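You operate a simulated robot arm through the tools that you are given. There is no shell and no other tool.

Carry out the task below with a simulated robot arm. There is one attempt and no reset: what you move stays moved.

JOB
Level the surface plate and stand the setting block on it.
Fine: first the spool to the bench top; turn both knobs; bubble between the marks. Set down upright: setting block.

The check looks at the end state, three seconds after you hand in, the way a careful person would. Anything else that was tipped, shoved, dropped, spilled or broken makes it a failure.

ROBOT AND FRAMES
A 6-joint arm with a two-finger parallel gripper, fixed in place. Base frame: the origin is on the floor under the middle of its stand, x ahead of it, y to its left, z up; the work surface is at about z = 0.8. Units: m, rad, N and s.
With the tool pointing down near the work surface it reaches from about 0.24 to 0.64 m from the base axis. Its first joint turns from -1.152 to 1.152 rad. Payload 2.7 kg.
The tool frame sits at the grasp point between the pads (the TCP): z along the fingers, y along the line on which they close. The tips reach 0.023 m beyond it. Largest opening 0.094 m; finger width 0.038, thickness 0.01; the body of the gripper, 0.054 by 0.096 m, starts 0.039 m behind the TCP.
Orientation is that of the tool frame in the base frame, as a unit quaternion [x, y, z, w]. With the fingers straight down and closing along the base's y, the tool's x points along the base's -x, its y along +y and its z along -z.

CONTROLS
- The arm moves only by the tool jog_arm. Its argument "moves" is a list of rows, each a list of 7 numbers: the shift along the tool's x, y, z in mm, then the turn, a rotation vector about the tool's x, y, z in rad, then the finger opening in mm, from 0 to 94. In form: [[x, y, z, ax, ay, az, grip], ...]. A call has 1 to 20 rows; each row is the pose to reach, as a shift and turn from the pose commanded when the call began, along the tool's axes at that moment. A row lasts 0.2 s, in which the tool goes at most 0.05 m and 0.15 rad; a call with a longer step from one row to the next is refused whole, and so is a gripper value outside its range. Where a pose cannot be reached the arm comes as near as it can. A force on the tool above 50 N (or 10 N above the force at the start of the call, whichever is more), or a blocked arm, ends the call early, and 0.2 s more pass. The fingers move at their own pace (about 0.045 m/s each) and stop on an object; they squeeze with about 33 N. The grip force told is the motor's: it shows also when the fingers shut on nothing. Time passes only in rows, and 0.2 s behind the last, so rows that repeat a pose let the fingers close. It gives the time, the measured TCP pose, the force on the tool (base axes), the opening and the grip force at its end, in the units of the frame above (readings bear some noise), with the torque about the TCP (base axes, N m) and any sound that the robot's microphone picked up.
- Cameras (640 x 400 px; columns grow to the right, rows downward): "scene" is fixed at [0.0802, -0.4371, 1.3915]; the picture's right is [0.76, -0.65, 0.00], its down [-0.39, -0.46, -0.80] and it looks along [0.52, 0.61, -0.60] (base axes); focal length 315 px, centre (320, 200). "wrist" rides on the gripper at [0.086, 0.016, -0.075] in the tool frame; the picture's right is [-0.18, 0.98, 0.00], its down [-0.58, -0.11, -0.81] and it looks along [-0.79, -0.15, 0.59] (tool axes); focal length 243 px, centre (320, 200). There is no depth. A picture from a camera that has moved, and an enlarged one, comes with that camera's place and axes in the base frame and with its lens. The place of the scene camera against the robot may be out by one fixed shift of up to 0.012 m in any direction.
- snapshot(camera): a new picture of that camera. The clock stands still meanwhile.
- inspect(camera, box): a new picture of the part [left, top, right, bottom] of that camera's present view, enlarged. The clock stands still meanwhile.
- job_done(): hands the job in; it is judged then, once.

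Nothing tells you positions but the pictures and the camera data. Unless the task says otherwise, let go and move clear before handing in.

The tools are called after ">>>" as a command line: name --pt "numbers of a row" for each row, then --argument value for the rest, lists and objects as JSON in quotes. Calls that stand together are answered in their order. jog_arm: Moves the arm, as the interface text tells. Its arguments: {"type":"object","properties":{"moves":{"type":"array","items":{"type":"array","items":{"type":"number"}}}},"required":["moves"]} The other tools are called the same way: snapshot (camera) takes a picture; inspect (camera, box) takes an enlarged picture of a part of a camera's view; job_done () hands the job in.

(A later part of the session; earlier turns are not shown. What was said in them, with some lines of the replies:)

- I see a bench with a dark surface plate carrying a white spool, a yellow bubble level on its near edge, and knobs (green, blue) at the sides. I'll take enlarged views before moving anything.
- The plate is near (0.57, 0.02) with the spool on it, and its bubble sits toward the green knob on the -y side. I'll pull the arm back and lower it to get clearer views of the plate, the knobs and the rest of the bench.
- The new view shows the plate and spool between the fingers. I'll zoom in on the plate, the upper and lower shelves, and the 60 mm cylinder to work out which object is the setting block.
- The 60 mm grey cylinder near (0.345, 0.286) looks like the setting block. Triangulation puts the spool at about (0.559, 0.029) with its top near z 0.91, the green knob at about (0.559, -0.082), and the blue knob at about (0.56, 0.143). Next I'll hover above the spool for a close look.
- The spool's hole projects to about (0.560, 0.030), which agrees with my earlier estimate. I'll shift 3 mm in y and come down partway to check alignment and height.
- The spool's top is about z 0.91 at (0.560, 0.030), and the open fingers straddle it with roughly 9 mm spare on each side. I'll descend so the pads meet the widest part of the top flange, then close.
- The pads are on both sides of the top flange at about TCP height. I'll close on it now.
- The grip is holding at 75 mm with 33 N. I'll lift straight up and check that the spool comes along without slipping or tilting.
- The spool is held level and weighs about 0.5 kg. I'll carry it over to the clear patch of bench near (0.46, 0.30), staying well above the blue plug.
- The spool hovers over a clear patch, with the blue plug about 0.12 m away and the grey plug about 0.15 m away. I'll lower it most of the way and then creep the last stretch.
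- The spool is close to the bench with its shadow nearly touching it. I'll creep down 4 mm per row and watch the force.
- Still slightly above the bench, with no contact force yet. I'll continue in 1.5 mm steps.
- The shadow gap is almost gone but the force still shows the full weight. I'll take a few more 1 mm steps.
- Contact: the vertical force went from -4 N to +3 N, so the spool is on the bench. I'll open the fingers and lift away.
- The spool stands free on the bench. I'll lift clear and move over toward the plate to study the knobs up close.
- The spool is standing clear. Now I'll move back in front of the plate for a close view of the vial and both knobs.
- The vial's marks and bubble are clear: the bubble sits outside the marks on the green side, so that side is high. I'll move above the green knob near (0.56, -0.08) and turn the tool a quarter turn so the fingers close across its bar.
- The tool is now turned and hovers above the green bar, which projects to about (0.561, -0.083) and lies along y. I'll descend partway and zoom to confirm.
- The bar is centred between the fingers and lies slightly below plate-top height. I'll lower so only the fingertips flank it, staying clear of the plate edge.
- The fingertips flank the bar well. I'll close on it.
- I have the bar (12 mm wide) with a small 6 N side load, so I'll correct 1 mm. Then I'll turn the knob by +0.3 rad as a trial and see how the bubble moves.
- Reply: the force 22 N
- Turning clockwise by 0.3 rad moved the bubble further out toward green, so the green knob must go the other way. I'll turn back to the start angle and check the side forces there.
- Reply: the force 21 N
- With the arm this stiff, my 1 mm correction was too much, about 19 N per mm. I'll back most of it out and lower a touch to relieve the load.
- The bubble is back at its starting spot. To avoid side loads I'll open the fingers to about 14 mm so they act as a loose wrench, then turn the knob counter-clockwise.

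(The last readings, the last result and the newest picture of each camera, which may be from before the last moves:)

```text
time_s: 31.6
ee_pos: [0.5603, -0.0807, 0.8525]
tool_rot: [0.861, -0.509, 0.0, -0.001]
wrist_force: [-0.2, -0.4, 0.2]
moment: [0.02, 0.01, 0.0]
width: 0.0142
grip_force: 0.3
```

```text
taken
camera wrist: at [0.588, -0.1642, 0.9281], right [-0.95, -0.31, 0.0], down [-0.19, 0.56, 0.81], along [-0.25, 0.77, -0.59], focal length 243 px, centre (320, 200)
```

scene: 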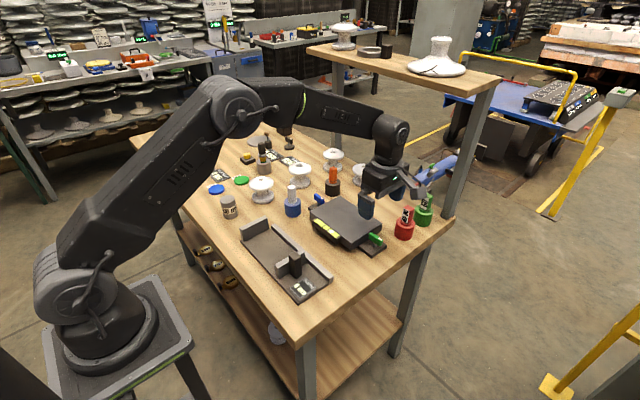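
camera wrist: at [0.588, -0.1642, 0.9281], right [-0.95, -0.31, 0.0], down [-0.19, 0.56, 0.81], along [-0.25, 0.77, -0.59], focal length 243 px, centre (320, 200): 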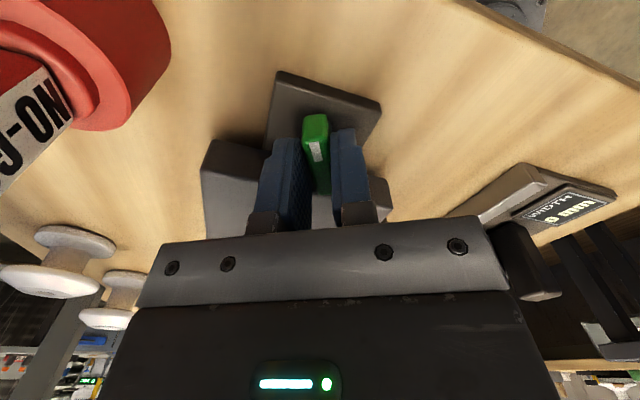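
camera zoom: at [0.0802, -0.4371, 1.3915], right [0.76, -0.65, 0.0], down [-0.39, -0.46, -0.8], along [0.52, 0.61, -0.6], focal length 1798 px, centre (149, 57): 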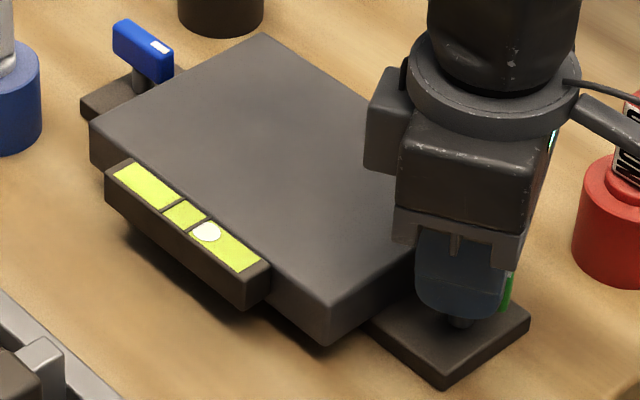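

The loose wrench works with almost no side load, and the bubble moved toward the centre. I'll turn another 0.5 rad the same way.

>>> jog_arm --pt "0 0 0 0 0 -0.1 14" --pt "0 0 0 0 0 -0.2 14" --pt "0 0 0 0 0 -0.3 14" --pt "0 0 0 0 0 -0.4 14" --pt "0 0 0 0 0 -0.5 14" --pt "0 0 0 0 0 -0.5 14"

>>> inspect --camera "scene" --box '[300, 190, 400, 260]'

>>> snapshot --camera "wrist"

```text
time_s: 33.0
ee_pos: [0.5609, -0.0803, 0.8532]
tool_rot: [0.96, -0.281, 0.001, 0.001]
wrist_force: [-3.4, -2.4, -1.2]
moment: [-0.07, 0.05, -0.03]
width: 0.0155
grip_force: 2.4
```

```text
5.71 times, centred on (350, 225) of scene
camera zoom: at [0.0801, -0.4371, 1.3915], right [0.76, -0.65, 0.0], down [-0.39, -0.46, -0.8], along [0.52, 0.61, -0.6], focal length 1798 px, centre (149, 57)
```

zoom: 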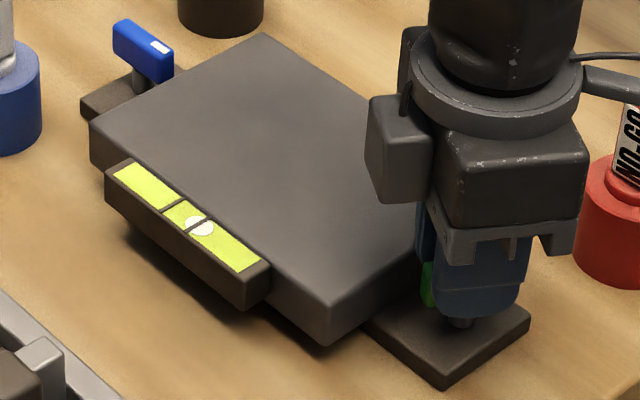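

```text
taken
camera wrist: at [0.6253, -0.1409, 0.9283], right [-0.68, -0.73, 0.0], down [-0.43, 0.4, 0.81], along [-0.59, 0.55, -0.59], focal length 243 px, centre (320, 200)
```

wrist: 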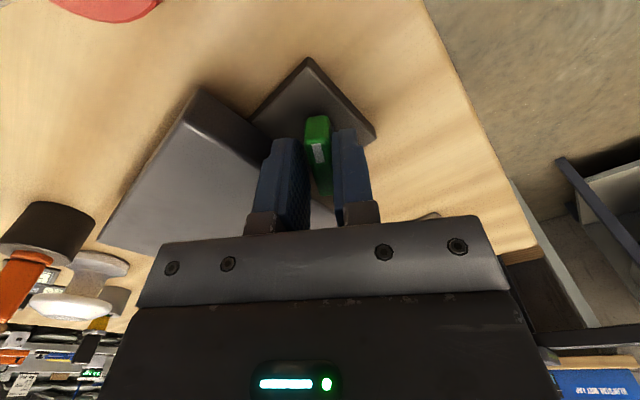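

The bubble now straddles the right mark, so about half the error is gone. I'll leave the green knob here, loosen slightly without touching the plate, and lift straight off.

>>> jog_arm --pt "0 0 0 0 0 0.04 16" --pt "0 0 0 0 0 0.04 16" --pt "0 0 -5 0 0 0.04 16" --pt "0 0 -12 0 0 0.04 16" --pt "0 0 -25 0 0 0.04 16" --pt "0 0 -45 0 0 0.04 20" --pt "0 0 -80 0 0 0.04 40" --pt "0 0 -107 0 0 0.04 60" --pt "0 0 -107 0 0 0.04 60"

>>> inspect --camera "scene" --box '[300, 180, 420, 260]'

>>> snapshot --camera "wrist"

```text
time_s: 35.0
ee_pos: [0.5592, -0.0781, 0.9603]
tool_rot: [0.954, -0.3, -0.001, 0.0]
wrist_force: [0.0, -0.3, -0.1]
moment: [-0.01, 0.0, 0.01]
width: 0.0601
grip_force: 0.1
```

```text
5.00 times, centred on (360, 220) of scene
camera zoom: at [0.0802, -0.4371, 1.3915], right [0.76, -0.65, 0.0], down [-0.39, -0.46, -0.8], along [0.52, 0.61, -0.6], focal length 1573 px, centre (120, 100)
```

zoom: 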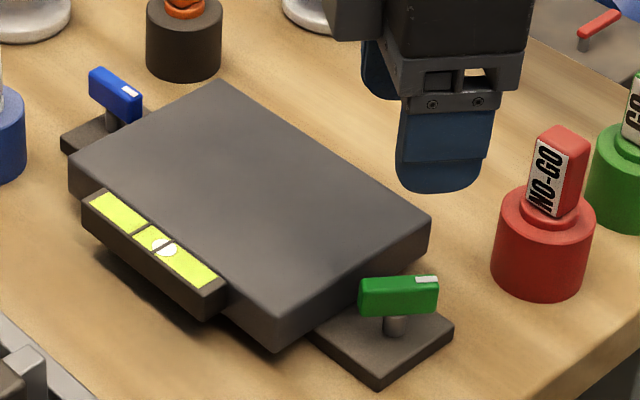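

```text
taken
camera wrist: at [0.6212, -0.1422, 1.0357], right [-0.71, -0.7, 0.0], down [-0.41, 0.42, 0.81], along [-0.56, 0.58, -0.59], focal length 243 px, centre (320, 200)
```

wrist: 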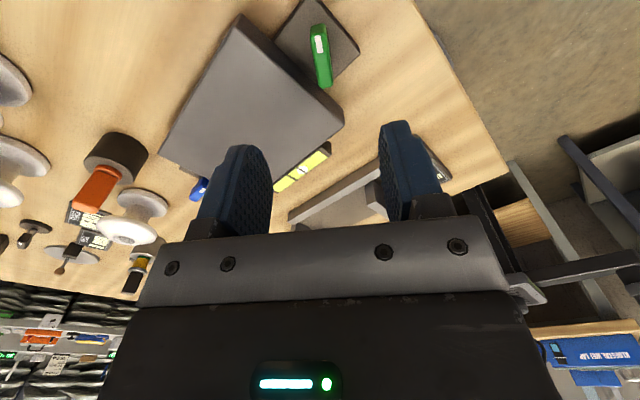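

The green bar has turned about 55° counter-clockwise and the bubble moved from outside to the right-hand mark. Next is the blue knob near (0.56, 0.142); I'll hover over it with the fingers set to close across its bar.

>>> jog_arm --pt "-15.9 -22.8 0 0 0 0.12 60" --pt "-31.8 -45.5 0 0 0 0.24 60" --pt "-47.6 -68.3 0 0 0 0.36 60" --pt "-63.5 -91 0 0 0 0.48 60" --pt "-79.4 -113.8 0 0 0 0.6 60" --pt "-95.3 -136.5 0 0 0 0.72 60" --pt "-111 -159 0 0 0 0.84 60" --pt "-127 -182 0 0 0 0.962 60" --pt "-127 -182 0 0 0 0.962 60" --pt "-127 -182 0 0 0 0.962 60"

>>> snapshot --camera "wrist"

>>> snapshot --camera "scene"

```text
time_s: 37.2
ee_pos: [0.5591, 0.1434, 0.9599]
tool_rot: [-0.706, 0.708, -0.001, 0.0]
wrist_force: [0.3, 0.1, -0.9]
moment: [-0.01, 0.0, -0.02]
width: 0.0596
grip_force: 0.1
```

```text
taken
camera wrist: at [0.5435, 0.0559, 1.0346], right [-0.98, 0.19, 0.0], down [0.11, 0.58, 0.81], along [0.15, 0.79, -0.59], focal length 243 px, centre (320, 200)
```

wrist: 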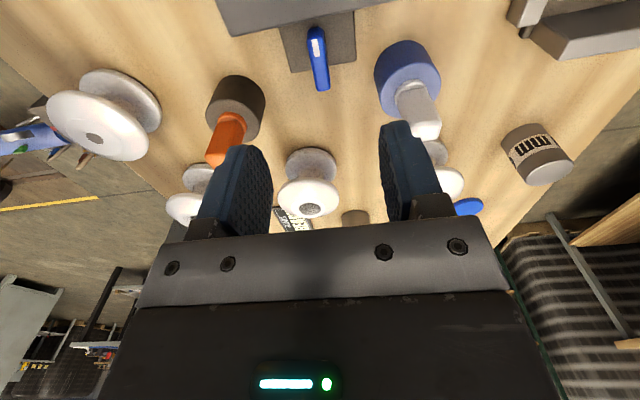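

```text
taken
```

scene: 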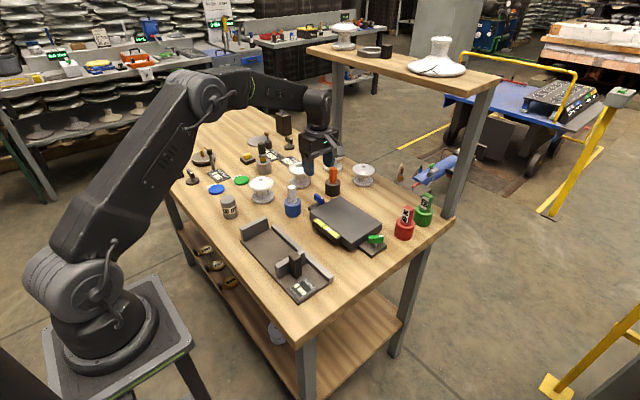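

The blue bar appears at the same place in the view as the green one did, so alignment is good. I'll descend with a 40 mm opening to the same height as before.

>>> jog_arm --pt "0 0 25 0 0 0 45" --pt "0 0 50 0 0 0 40" --pt "0 0 75 0 0 0 40" --pt "0 0 90 0 0 0 40" --pt "0 0 100 0 0 0 40" --pt "0 0 106.5 0 0 0 40" --pt "0 0 106.5 0 0 0 40"

>>> snapshot --camera "wrist"

>>> inspect --camera "scene" --box '[280, 150, 400, 250]'

```text
time_s: 38.8
ee_pos: [0.5591, 0.1403, 0.8538]
tool_rot: [0.708, -0.707, 0.0, 0.0]
wrist_force: [0.2, 0.6, -0.1]
moment: [0.02, -0.03, 0.01]
width: 0.0397
grip_force: 0.1
```

```text
taken
camera wrist: at [0.5433, 0.0543, 0.928], right [-0.98, 0.19, 0.0], down [0.11, 0.58, 0.81], along [0.15, 0.79, -0.59], focal length 243 px, centre (320, 200)
```

wrist: 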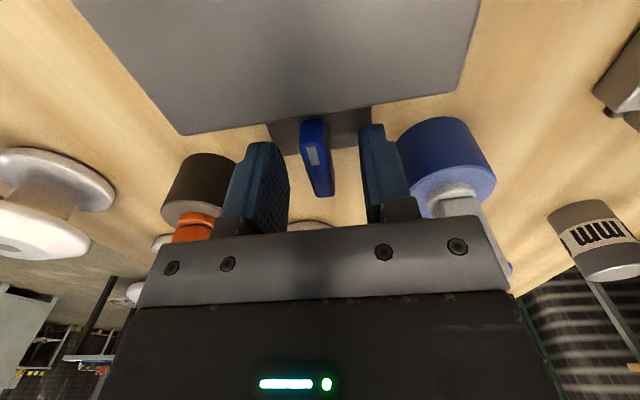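

```text
4.00 times, centred on (340, 200) of scene
camera zoom: at [0.0802, -0.4371, 1.3915], right [0.76, -0.65, 0.0], down [-0.39, -0.46, -0.8], along [0.52, 0.61, -0.6], focal length 1259 px, centre (240, 200)
```

zoom: 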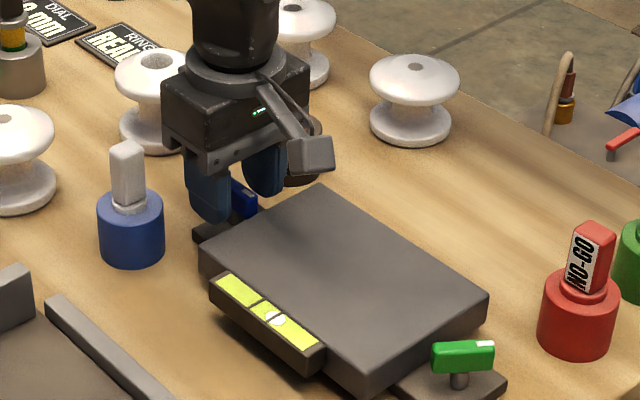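

The bar sits midway between the fingertips. I'll close to 14 mm as a loose wrench and try turning clockwise by 0.4 rad.

>>> jog_arm --pt "0 0 0 0 0 0 25" --pt "0 0 0 0 0 0 14" --pt "0 0 0 0 0 0 14"

>>> jog_arm --pt "0 0 0 0 0 0.1 14" --pt "0 0 0 0 0 0.2 14" --pt "0 0 0 0 0 0.3 14" --pt "0 0 0 0 0 0.4 14" --pt "0 0 0 0 0 0.4 14"

>>> inspect --camera "scene" --box '[300, 190, 400, 260]'

>>> snapshot --camera "wrist"

```text
time_s: 39.6
ee_pos: [0.5586, 0.1403, 0.8538]
tool_rot: [-0.707, 0.707, -0.001, 0.001]
wrist_force: [-0.5, 0.4, -0.1]
moment: [0.02, 0.0, -0.01]
width: 0.014
grip_force: 0.1
```

```text
time_s: 40.8
ee_pos: [0.5607, 0.1419, 0.854]
tool_rot: [-0.551, 0.834, 0.001, -0.001]
wrist_force: [-0.4, 0.0, 0.4]
moment: [0.01, -0.01, 0.01]
width: 0.0143
grip_force: 0.3
```

```text
5.71 times, centred on (350, 225) of scene
camera zoom: at [0.0802, -0.4371, 1.3915], right [0.76, -0.65, 0.0], down [-0.39, -0.46, -0.8], along [0.52, 0.61, -0.6], focal length 1798 px, centre (149, 57)
```

zoom: 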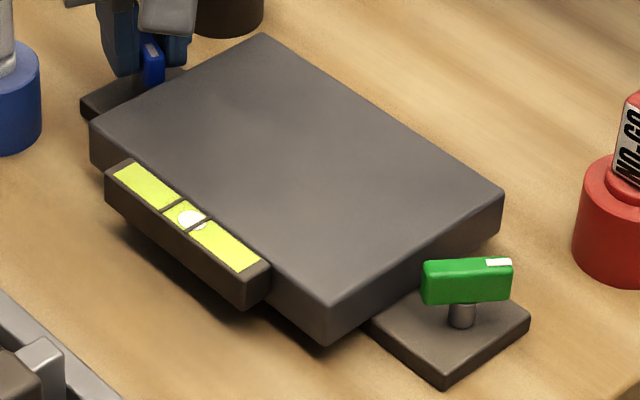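

```text
taken
camera wrist: at [0.5117, 0.0685, 0.928], right [-0.83, 0.55, 0.0], down [0.33, 0.49, 0.81], along [0.45, 0.67, -0.59], focal length 243 px, centre (320, 200)
```

wrist: 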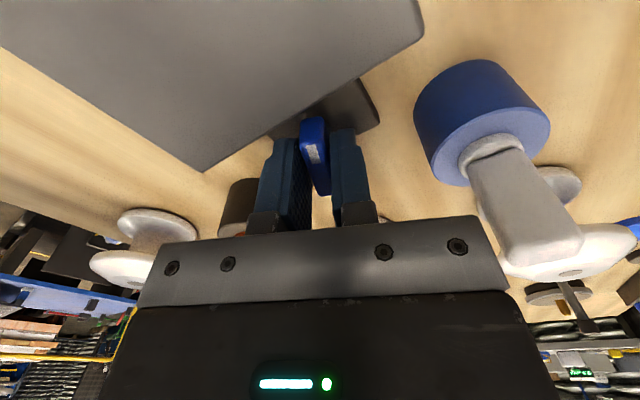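

Clockwise on blue moves the bubble the right way, and it is nearly between the marks. I'll zoom in closely to judge the remainder.

>>> inspect --camera "scene" --box '[315, 213, 350, 240]'

```text
14.81 times, centred on (332, 226) of scene
camera zoom: at [0.0802, -0.4371, 1.3915], right [0.76, -0.65, 0.0], down [-0.39, -0.46, -0.8], along [0.52, 0.61, -0.6], focal length 4662 px, centre (135, -193)
```

zoom: 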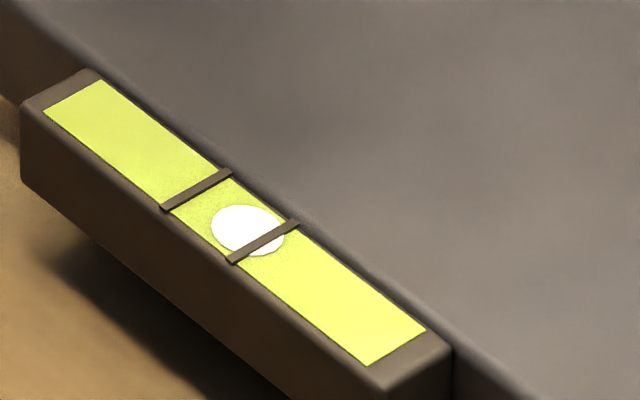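

The bubble still overlaps the right mark by about a third of the mark gap. I'll turn blue another 0.35 rad clockwise and re-check.

>>> jog_arm --pt "0 0 0 0 0 0.1 14" --pt "0 0 0 0 0 0.2 14" --pt "0 0 0 0 0 0.3 14" --pt "0 0 0 0 0 0.34 14" --pt "0 0 0 0 0 0.34 14"

>>> inspect --camera "scene" --box '[315, 213, 350, 240]'

>>> snapshot --camera "wrist"

```text
time_s: 42.0
ee_pos: [0.5601, 0.1426, 0.8544]
tool_rot: [-0.403, 0.915, 0.0, 0.001]
wrist_force: [-0.4, -0.1, 1.0]
moment: [0.01, 0.03, 0.0]
width: 0.0141
grip_force: 0.3
```

```text
14.81 times, centred on (332, 226) of scene
camera zoom: at [0.0802, -0.4371, 1.3915], right [0.76, -0.65, 0.0], down [-0.39, -0.46, -0.8], along [0.52, 0.61, -0.6], focal length 4662 px, centre (135, -193)
```

zoom: 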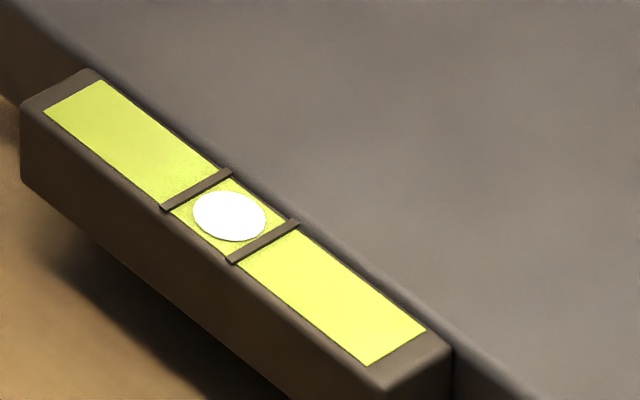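

```text
taken
camera wrist: at [0.49, 0.0886, 0.9276], right [-0.6, 0.8, 0.0], down [0.47, 0.35, 0.81], along [0.65, 0.48, -0.59], focal length 243 px, centre (320, 200)
```

wrist: 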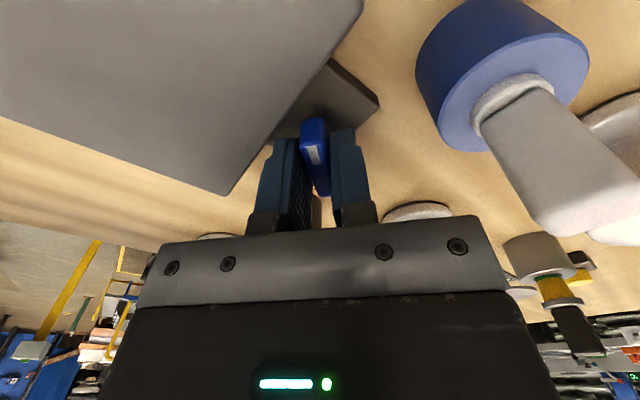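

The bubble is centred between the marks. I'll centre the fingers in the slack, open slightly, lift straight off, and check that the bubble stays put.

>>> jog_arm --pt "0 0 0 0 0 -0.05 15.5" --pt "0 0 0 0 0 -0.05 16" --pt "0 0 -5 0 0 -0.05 16" --pt "0 0 -12 0 0 -0.05 16" --pt "0 0 -25 0 0 -0.05 18" --pt "0 0 -45 0 0 -0.05 25" --pt "0 0 -80 0 0 -0.05 40" --pt "0 0 -120 0 0 -0.05 60" --pt "0 0 -145 0 0 -0.05 60" --pt "0 0 -145 0 0 -0.05 60"

>>> inspect --camera "scene" --box '[315, 213, 350, 240]'

>>> snapshot --camera "scene"

>>> snapshot --camera "wrist"

```text
time_s: 44.2
ee_pos: [0.558, 0.1396, 0.9965]
tool_rot: [-0.426, 0.905, 0.0, 0.0]
wrist_force: [0.4, 0.0, -0.3]
moment: [0.02, -0.04, -0.01]
width: 0.0599
grip_force: 0.0
```

```text
14.81 times, centred on (332, 226) of scene
camera zoom: at [0.0802, -0.4371, 1.3915], right [0.76, -0.65, 0.0], down [-0.39, -0.46, -0.8], along [0.52, 0.61, -0.6], focal length 4662 px, centre (135, -193)
```

zoom: 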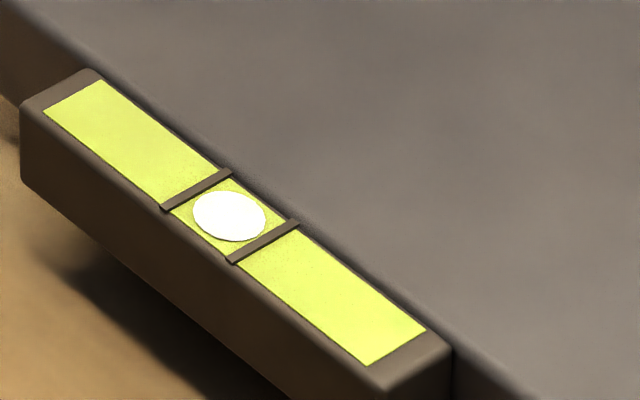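

```text
taken
```

scene: 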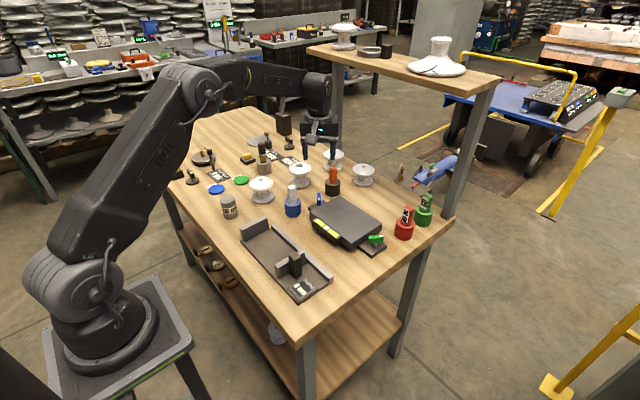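

```text
taken
camera wrist: at [0.4914, 0.0838, 1.0722], right [-0.64, 0.77, 0.0], down [0.45, 0.38, 0.81], along [0.62, 0.52, -0.59], focal length 243 px, centre (320, 200)
```

wrist: 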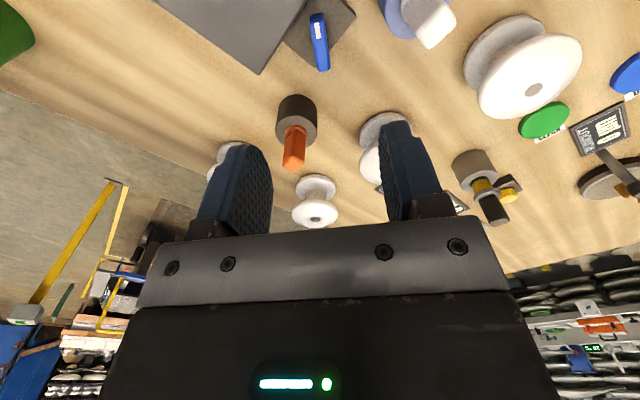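

The bubble remains centred with the gripper clear. Now the setting block: I'll move back toward the 60 mm cylinder and return the tool to its original orientation for a good view of it.

>>> jog_arm --pt "7.4 39.1 0 0 0 0.11 60" --pt "14.8 78.2 0 0 0 0.22 60" --pt "22.2 117.3 0 0 0 0.33 60" --pt "29.6 156.4 0 0 0 0.44 70" --pt "37 195.5 0 0 0 0.55 70" --pt "44.4 234.6 0 0 0 0.66 70" --pt "51.8 273.7 0 0 0 0.77 70" --pt "59.1 313.1 0 0 0 0.88 70" --pt "59.1 313.1 0 0 0 0.88 70" --pt "59.1 313.1 0 0 0 0.88 70"

>>> snapshot --camera "wrist"

>>> snapshot --camera "scene"

```text
time_s: 46.4
ee_pos: [0.2806, 0.2963, 0.9968]
tool_rot: [0.0, 1.0, 0.0, 0.0]
wrist_force: [0.0, 1.3, 0.0]
moment: [-0.01, 0.04, -0.03]
width: 0.0701
grip_force: 0.0
```

```text
taken
camera wrist: at [0.1949, 0.3115, 1.0711], right [0.18, 0.98, 0.0], down [0.58, -0.11, 0.81], along [0.79, -0.15, -0.59], focal length 243 px, centre (320, 200)
```

wrist: 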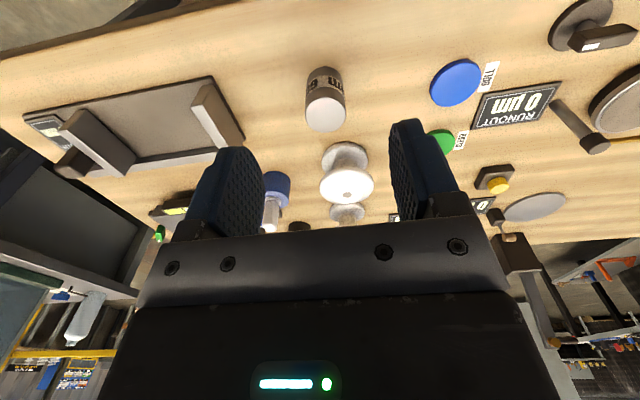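

```text
taken
```

scene: 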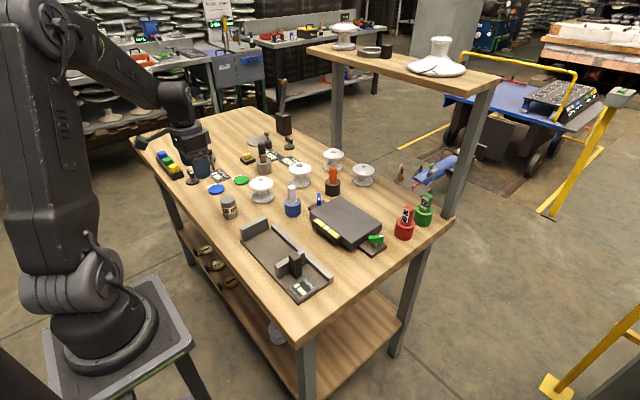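

The cylinder stands about at (0.337, 0.290). I'll zoom in on it to measure its size before going over it.

>>> inspect --camera "wrist" --box '[280, 50, 370, 145]'

>>> inspect --camera "scene" --box '[205, 180, 255, 225]'

```text
4.21 times, centred on (325, 98) of wrist
camera zoom: at [0.1949, 0.3115, 1.0711], right [0.18, 0.98, 0.0], down [0.58, -0.11, 0.81], along [0.79, -0.15, -0.59], focal length 1022 px, centre (299, 632)
```

zoom: 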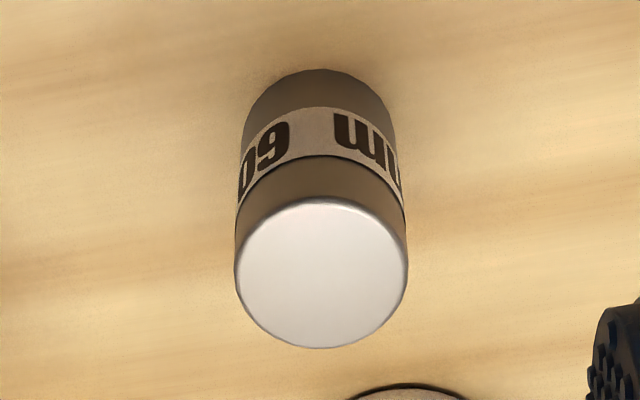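

```text
8.89 times, centred on (230, 202) of scene
camera zoom: at [0.0802, -0.4371, 1.3915], right [0.76, -0.65, 0.0], down [-0.39, -0.46, -0.8], along [0.52, 0.61, -0.6], focal length 2797 px, centre (1120, 178)
```

zoom: 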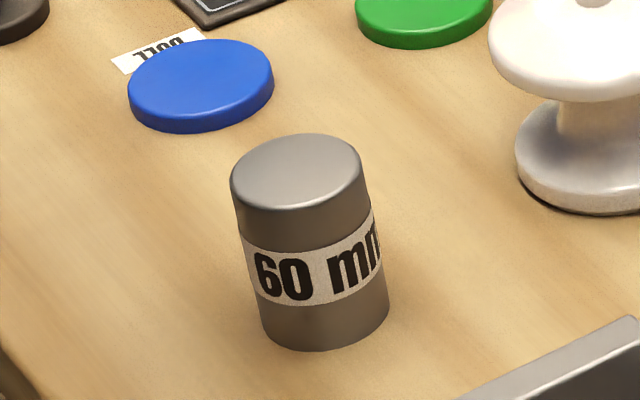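

The block is about 41 mm across and 60 mm tall, standing at roughly (0.338, 0.290). I'll move above it with the fingers open at 70 mm and check alignment before descending.

>>> jog_arm --pt "-30 -3 0 0 0 0 70" --pt "-58 -6.3 20 0 0 0 70" --pt "-58 -6.3 50 0 0 0 70" --pt "-58 -6.3 77 0 0 0 70" --pt "-58 -6.3 77 0 0 0 70" --pt "-58 -6.3 77 0 0 0 70"

>>> snapshot --camera "wrist"

>>> inspect --camera "scene" --box '[180, 150, 280, 230]'

```text
time_s: 47.8
ee_pos: [0.3412, 0.2859, 0.9202]
tool_rot: [0.0, 1.0, 0.0, 0.001]
wrist_force: [-0.2, 0.0, 0.7]
moment: [-0.02, 0.01, -0.02]
width: 0.0699
grip_force: 0.0
```

```text
taken
camera wrist: at [0.2552, 0.3028, 0.9949], right [0.18, 0.98, 0.0], down [0.58, -0.11, 0.81], along [0.79, -0.15, -0.59], focal length 243 px, centre (320, 200)
```

wrist: 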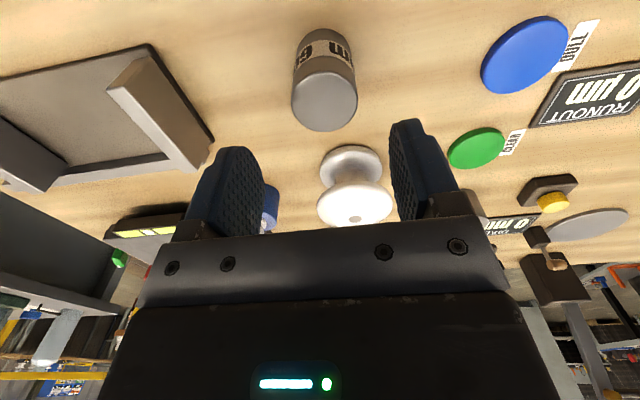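

```text
5.00 times, centred on (230, 190) of scene
camera zoom: at [0.0802, -0.4371, 1.3915], right [0.76, -0.65, 0.0], down [-0.39, -0.46, -0.8], along [0.52, 0.61, -0.6], focal length 1573 px, centre (770, 250)
```

zoom: 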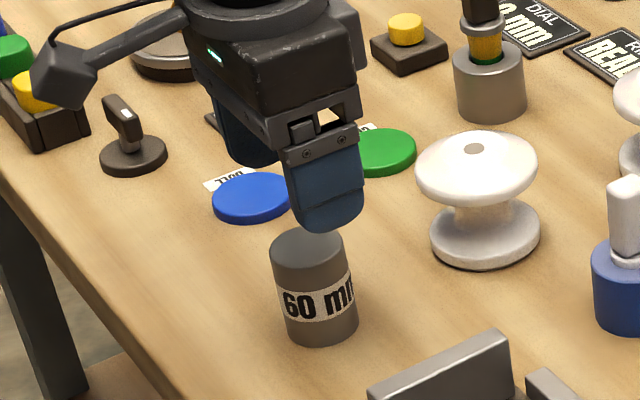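

The block is slightly toward -x and +y of the tool by 2–4 mm. I'll correct by about 2.5 mm each way and descend around it.

>>> jog_arm --pt "2.5 2.5 10 0 0 0 72" --pt "2.5 2.5 25 0 0 0 72" --pt "2.5 2.5 40 0 0 0 72" --pt "2.5 2.5 55 0 0 0 72" --pt "2.5 2.5 70 0 0 0 72" --pt "2.5 2.5 80 0 0 0 72" --pt "2.5 2.5 80 0 0 0 72"

>>> snapshot --camera "wrist"

>>> inspect --camera "scene" --box '[180, 150, 280, 230]'

```text
time_s: 49.4
ee_pos: [0.3357, 0.2932, 0.8416]
tool_rot: [0.0, 1.0, 0.0, 0.001]
wrist_force: [1.1, 0.5, -0.2]
moment: [0.02, 0.02, 0.03]
width: 0.0721
grip_force: 0.0
```

```text
taken
camera wrist: at [0.2497, 0.3092, 0.917], right [0.18, 0.98, 0.0], down [0.58, -0.11, 0.81], along [0.79, -0.15, -0.59], focal length 243 px, centre (320, 200)
```

wrist: 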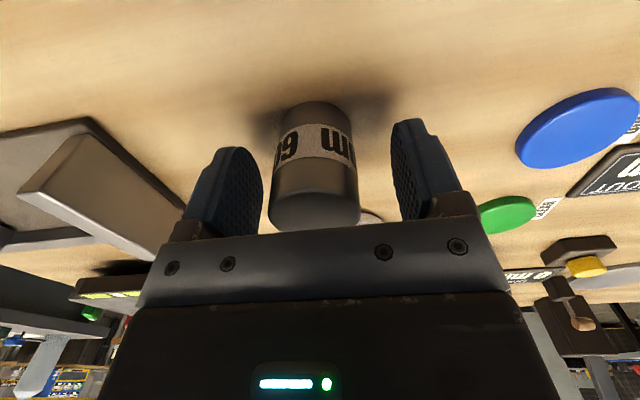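

```text
5.00 times, centred on (230, 190) of scene
camera zoom: at [0.0802, -0.4371, 1.3915], right [0.76, -0.65, 0.0], down [-0.39, -0.46, -0.8], along [0.52, 0.61, -0.6], focal length 1573 px, centre (770, 250)
```

zoom: 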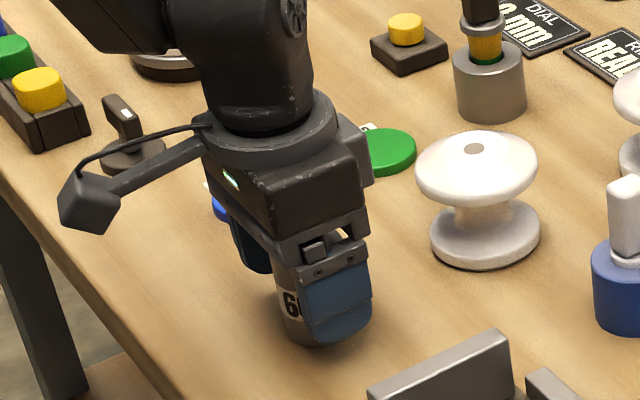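

The block sits between the pads, about 1.5 mm off centre. I'll nudge over and close gently around it.

>>> jog_arm --pt "0 -1.5 0 0 0 0 72" --pt "0 -1.5 0 0 0 0 60" --pt "0 -1.5 0 0 0 0 46" --pt "0 -1.5 0 0 0 0 30" --pt "0 -1.5 0 0 0 0 30" --pt "0 -1.5 0 0 0 0 30"

>>> snapshot --camera "wrist"

```text
time_s: 50.8
ee_pos: [0.3364, 0.2904, 0.8414]
tool_rot: [0.0, 1.0, 0.0, 0.001]
wrist_force: [-0.3, -2.1, 1.2]
moment: [-0.11, 0.06, 0.03]
width: 0.0417
grip_force: 33.3
```

```text
taken
camera wrist: at [0.2504, 0.3065, 0.9171], right [0.18, 0.98, 0.0], down [0.58, -0.11, 0.81], along [0.79, -0.15, -0.59], focal length 243 px, centre (320, 200)
```

wrist: 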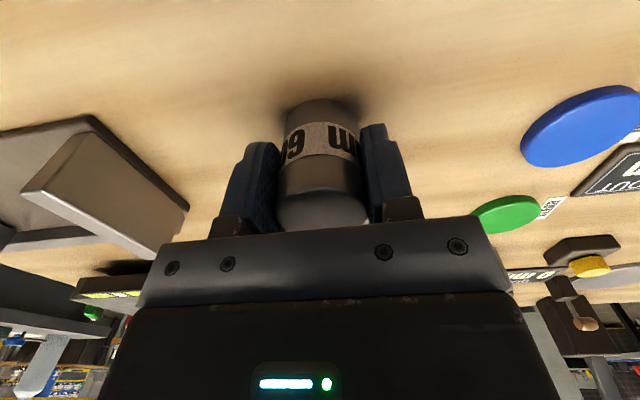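

The block is gripped at 41.7 mm with 33 N. I'll lift it straight up and check the load.

>>> jog_arm --pt "0 0 -5 0 0 0 30" --pt "0 0 -15 0 0 0 30" --pt "0 0 -35 0 0 0 30" --pt "0 0 -65 0 0 0 30" --pt "0 0 -95 0 0 0 30" --pt "0 0 -125 0 0 0 30" --pt "0 0 -145 0 0 0 30" --pt "0 0 -145 0 0 0 30"

>>> snapshot --camera "wrist"

>>> snapshot --camera "scene"

```text
time_s: 52.6
ee_pos: [0.336, 0.2881, 0.9866]
tool_rot: [0.0, 1.0, 0.0, 0.002]
wrist_force: [-0.3, 0.6, -4.8]
moment: [0.01, 0.02, 0.0]
width: 0.0416
grip_force: 32.8
```

```text
taken
camera wrist: at [0.2493, 0.3047, 1.0615], right [0.18, 0.98, 0.0], down [0.58, -0.11, 0.81], along [0.79, -0.15, -0.59], focal length 243 px, centre (320, 200)
```

wrist: 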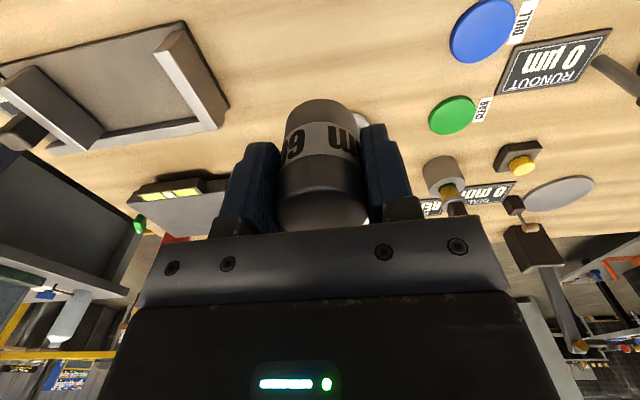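

```text
taken
```

scene: 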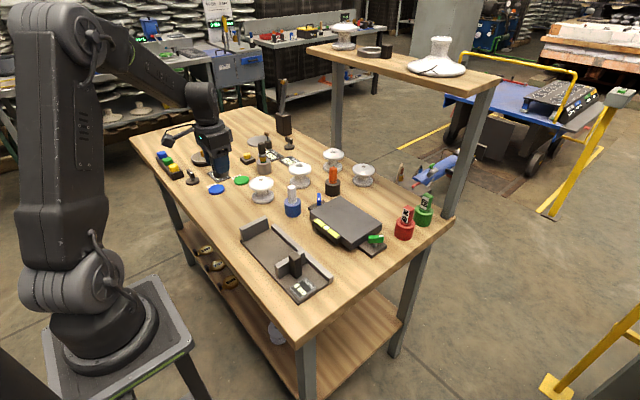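

The block hangs upright, weighing about 0.5 kg. I'll carry it at z ≈ 0.99 to above the middle of the plate near (0.557, 0.029).

>>> jog_arm --pt "-10 -12 -5 0 0 0 30" --pt "-32 -38 -10 0 0 0 30" --pt "-55 -65 -10 0 0 0 30" --pt "-78 -92 -10 0 0 0 30" --pt "-102 -120 -10 0 0 0 30" --pt "-126 -148 -10 0 0 0 30" --pt "-150 -176 -10 0 0 0 30" --pt "-174 -204 -10 0 0 0 30" --pt "-196 -231 -10 0 0 0 30" --pt "-213 -251 -5 0 0 0 30" --pt "-221 -260 0 0 0 0 30" --pt "-221 -260 0 0 0 0 30"

>>> snapshot --camera "wrist"

>>> inspect --camera "scene" --box '[280, 140, 440, 260]'

```text
time_s: 55.2
ee_pos: [0.5583, 0.031, 0.9873]
tool_rot: [-0.001, 1.0, 0.001, 0.001]
wrist_force: [0.1, -0.4, -4.0]
moment: [0.01, -0.02, -0.01]
width: 0.0414
grip_force: 32.7
```

```text
taken
camera wrist: at [0.4712, 0.0469, 1.0617], right [0.18, 0.98, 0.0], down [0.58, -0.11, 0.81], along [0.79, -0.15, -0.59], focal length 243 px, centre (320, 200)
```

wrist: 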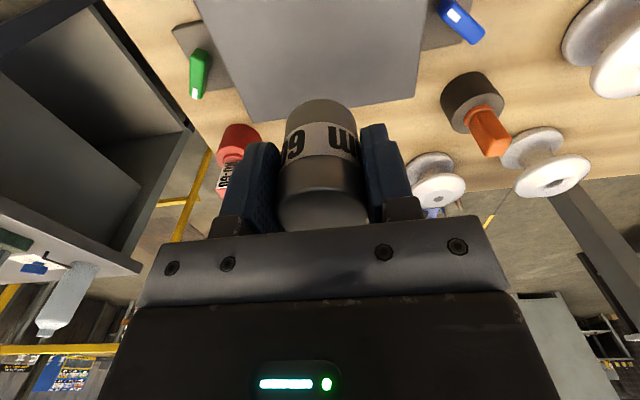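

```text
3.33 times, centred on (360, 200) of scene
camera zoom: at [0.0803, -0.4371, 1.3915], right [0.76, -0.65, 0.0], down [-0.39, -0.46, -0.8], along [0.52, 0.61, -0.6], focal length 1049 px, centre (187, 200)
```

zoom: 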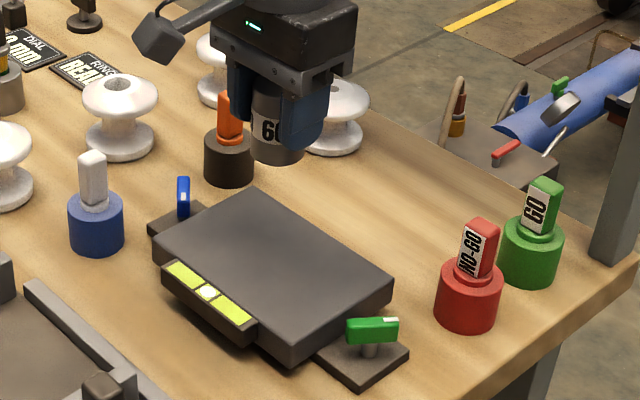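

The block is above the plate centre, with the plate spanning about x 0.497–0.617 and y -0.054–0.113. I expect contact near TCP z 0.881, so I'll go down to about 0.893 first.

>>> jog_arm --pt "0 0 20 0 0 0 30" --pt "0 0 45 0 0 0 30" --pt "0 0 65 0 0 0 30" --pt "0 0 80 0 0 0 30" --pt "0 0 90 0 0 0 30" --pt "0 0 93 0 0 0 30" --pt "0 0 93 0 0 0 30"

>>> inspect --camera "scene" --box '[280, 150, 420, 260]'

>>> snapshot --camera "wrist"

```text
time_s: 56.8
ee_pos: [0.5581, 0.0289, 0.8935]
tool_rot: [0.0, 1.0, 0.0, 0.0]
wrist_force: [0.3, -0.4, -4.5]
moment: [0.01, 0.02, -0.03]
width: 0.0413
grip_force: 32.8
```

```text
3.64 times, centred on (350, 205) of scene
camera zoom: at [0.0803, -0.4371, 1.3915], right [0.76, -0.65, 0.0], down [-0.39, -0.46, -0.8], along [0.52, 0.61, -0.6], focal length 1144 px, centre (211, 182)
```

zoom: 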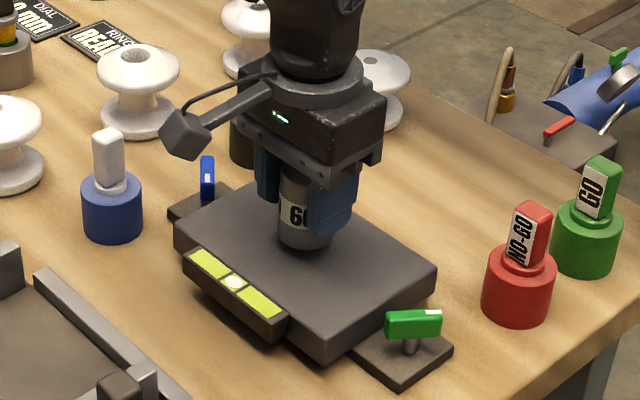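

```text
taken
camera wrist: at [0.4718, 0.045, 0.9675], right [0.18, 0.98, 0.0], down [0.58, -0.11, 0.81], along [0.79, -0.15, -0.59], focal length 243 px, centre (320, 200)
```

wrist: 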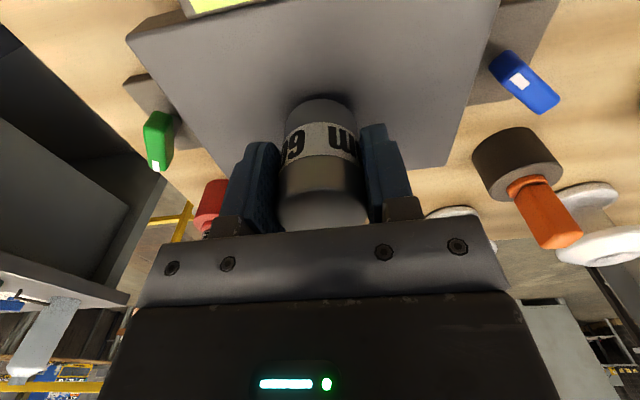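

The block is about a centimetre above the plate, centred. I'll lower in small steps and watch for contact.

>>> jog_arm --pt "0 0 2 0 0 0 30" --pt "0 0 4 0 0 0 30" --pt "0 0 6 0 0 0 30" --pt "0 0 8 0 0 0 30" --pt "0 0 8 0 0 0 30"

>>> jog_arm --pt "0 0 0.7 0 0 0 30" --pt "0 0 1.4 0 0 0 30" --pt "0 0 1.4 0 0 0 30"

```text
time_s: 58.0
ee_pos: [0.5584, 0.0298, 0.8835]
tool_rot: [0.0, 1.0, 0.001, 0.002]
wrist_force: [-0.3, -0.6, -3.2]
moment: [0.03, 0.04, 0.0]
width: 0.0415
grip_force: 33.0
```

```text
time_s: 58.8
ee_pos: [0.5574, 0.0299, 0.8831]
tool_rot: [0.0, 1.0, 0.001, 0.001]
wrist_force: [-0.1, -0.1, -4.4]
moment: [-0.01, 0.01, 0.0]
width: 0.0415
grip_force: 32.7
```

>>> jog_arm --pt "0 0 0.6 0 0 0 30" --pt "0 0 1.2 0 0 0 30" --pt "0 0 1.2 0 0 0 30"

>>> inspect --camera "scene" --box '[320, 190, 380, 235]'

```text
time_s: 59.6
ee_pos: [0.5563, 0.0297, 0.883]
tool_rot: [0.0, 1.0, 0.0, 0.001]
wrist_force: [0.3, 1.2, -4.8]
moment: [0.01, 0.06, -0.01]
width: 0.0415
grip_force: 33.7
```

```text
8.89 times, centred on (350, 212) of scene
camera zoom: at [0.0803, -0.4371, 1.3915], right [0.76, -0.65, 0.0], down [-0.39, -0.46, -0.8], along [0.52, 0.61, -0.6], focal length 2797 px, centre (53, 89)
```

zoom: 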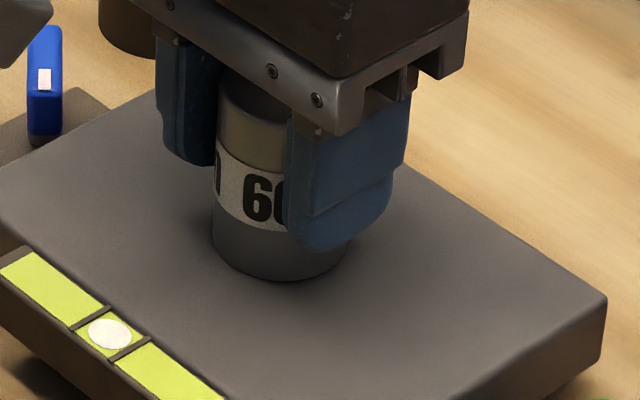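

There's almost no gap left, but the force still shows full weight. I'll take more 0.6 mm steps.

>>> jog_arm --pt "0 0 0.6 0 0 0 30" --pt "0 0 1.2 0 0 0 30" --pt "0 0 1.2 0 0 0 30"

```text
time_s: 60.4
ee_pos: [0.557, 0.031, 0.882]
tool_rot: [0.0, 1.0, 0.0, 0.002]
wrist_force: [-2.2, -2.0, 6.2]
moment: [-0.05, 0.26, 0.01]
width: 0.0414
grip_force: 33.2
```

Contact: the vertical force flipped to +6 N. I'll ease up by 0.4 mm, then open slowly.

>>> jog_arm --pt "0 0 -0.4 0 0 0 30" --pt "0 0 -0.4 0 0 0 44" --pt "0 0 -0.4 0 0 0 52" --pt "0 0 -0.4 0 0 0 62" --pt "0 0 -0.4 0 0 0 70" --pt "0 0 -0.4 0 0 0 70"

>>> inspect --camera "scene" --box '[310, 185, 380, 240]'

>>> snapshot --camera "wrist"

```text
time_s: 61.8
ee_pos: [0.5571, 0.0308, 0.882]
tool_rot: [0.0, 1.0, 0.0, 0.001]
wrist_force: [0.2, -0.1, 0.8]
moment: [-0.04, -0.03, -0.04]
width: 0.07
grip_force: 0.1
```

```text
7.27 times, centred on (345, 212) of scene
camera zoom: at [0.0802, -0.4371, 1.3915], right [0.76, -0.65, 0.0], down [-0.39, -0.46, -0.8], along [0.52, 0.61, -0.6], focal length 2288 px, centre (138, 109)
```

zoom: 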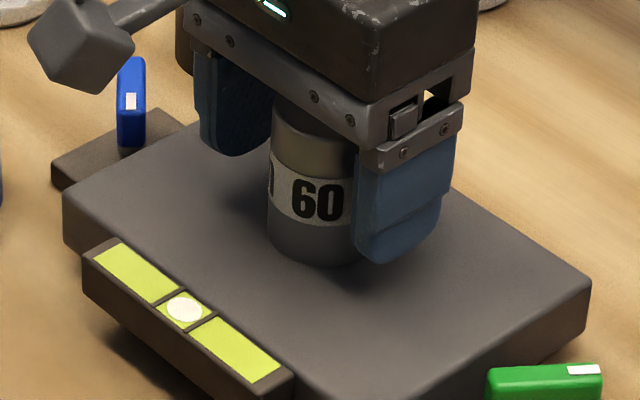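

```text
taken
camera wrist: at [0.471, 0.047, 0.9561], right [0.18, 0.98, 0.0], down [0.58, -0.11, 0.81], along [0.79, -0.15, -0.59], focal length 243 px, centre (320, 200)
```

wrist: 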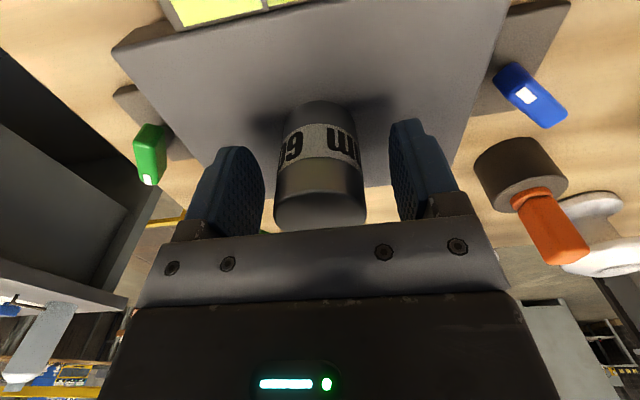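

The block stands free on the plate and the bubble still looks centred. I'll lift straight up and back away, then check everything.

>>> jog_arm --pt "0 0 -10 0 0 0 72" --pt "0 0 -30 0 0 0 72" --pt "0 0 -60 0 0 0 80" --pt "0 0 -100 0 0 0 80" --pt "0 0 -140 0 0 0 80" --pt "20 0 -170 0 0 0 80" --pt "60 0 -180 0 0 0 80" --pt "100 0 -180 0 0 0 80" --pt "130 0 -180 0 0 0 80" --pt "130 0 -180 0 0 0 80"

>>> snapshot --camera "scene"

>>> inspect --camera "scene" --box '[315, 213, 350, 240]'

>>> snapshot --camera "wrist"

>>> inspect --camera "scene" --box '[220, 150, 440, 270]'

```text
time_s: 64.0
ee_pos: [0.4296, 0.0295, 1.0619]
tool_rot: [0.0, 1.0, 0.001, 0.001]
wrist_force: [0.4, -0.2, 0.6]
moment: [0.02, 0.0, -0.01]
width: 0.0799
grip_force: 0.0
```

```text
taken
```

scene: 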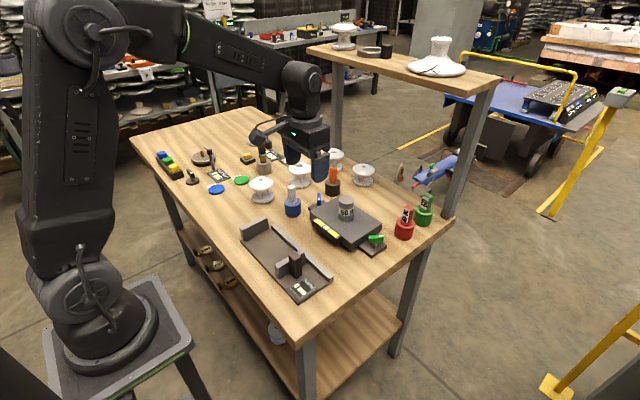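

```text
14.81 times, centred on (332, 226) of scene
camera zoom: at [0.0802, -0.4371, 1.3915], right [0.76, -0.65, 0.0], down [-0.39, -0.46, -0.8], along [0.52, 0.61, -0.6], focal length 4662 px, centre (135, -193)
```

zoom: 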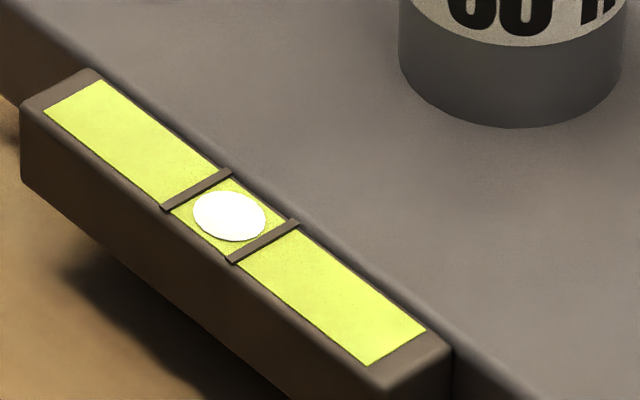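

```text
taken
camera wrist: at [0.3428, 0.0453, 1.1359], right [0.18, 0.98, 0.0], down [0.58, -0.11, 0.81], along [0.79, -0.15, -0.59], focal length 243 px, centre (320, 200)
```

wrist: 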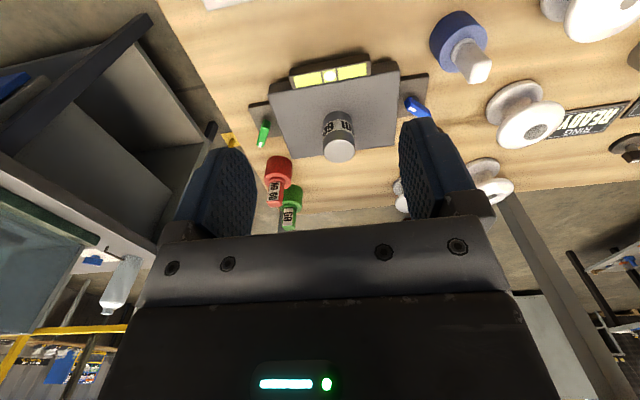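

```text
2.91 times, centred on (330, 210) of scene
camera zoom: at [0.0802, -0.4371, 1.3915], right [0.76, -0.65, 0.0], down [-0.39, -0.46, -0.8], along [0.52, 0.61, -0.6], focal length 915 px, centre (291, 171)
```

zoom: 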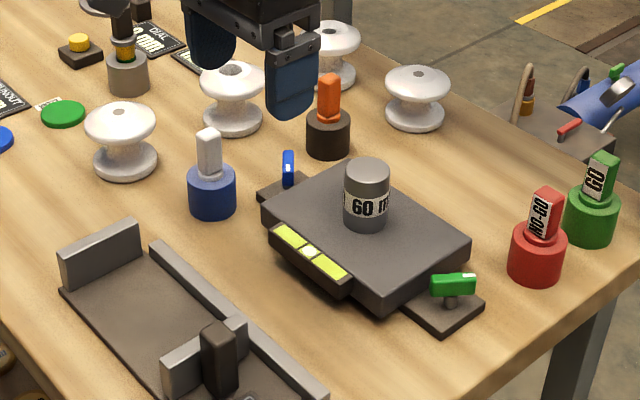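

The setting block stands upright in the middle of the plate and the bubble is centred between the marks. The spool is upright on the bench, nothing else has moved, and the gripper is clear, so I'm handing in.

>>> job_done

```text
The job is handed in.
```

The surface plate is level and the setting block is standing upright on it; I've handed the job in. I haven't seen the check's result.

- **Spool:** I moved it off the plate first. It now stands upright on a clear patch of bench near (0.46, 0.30).
- **Knobs:** I turned green about 55° counter-clockwise and blue about 40° clockwise. The bubble is centred between the marks, and it stayed there after the block went on.
- **Setting block:** I took this to be the grey cylinder marked "60 mm", the only object that fitted the name. It stands near the middle of the plate, and the gripper is clear of it.

The final pictures show nothing else tipped or moved.
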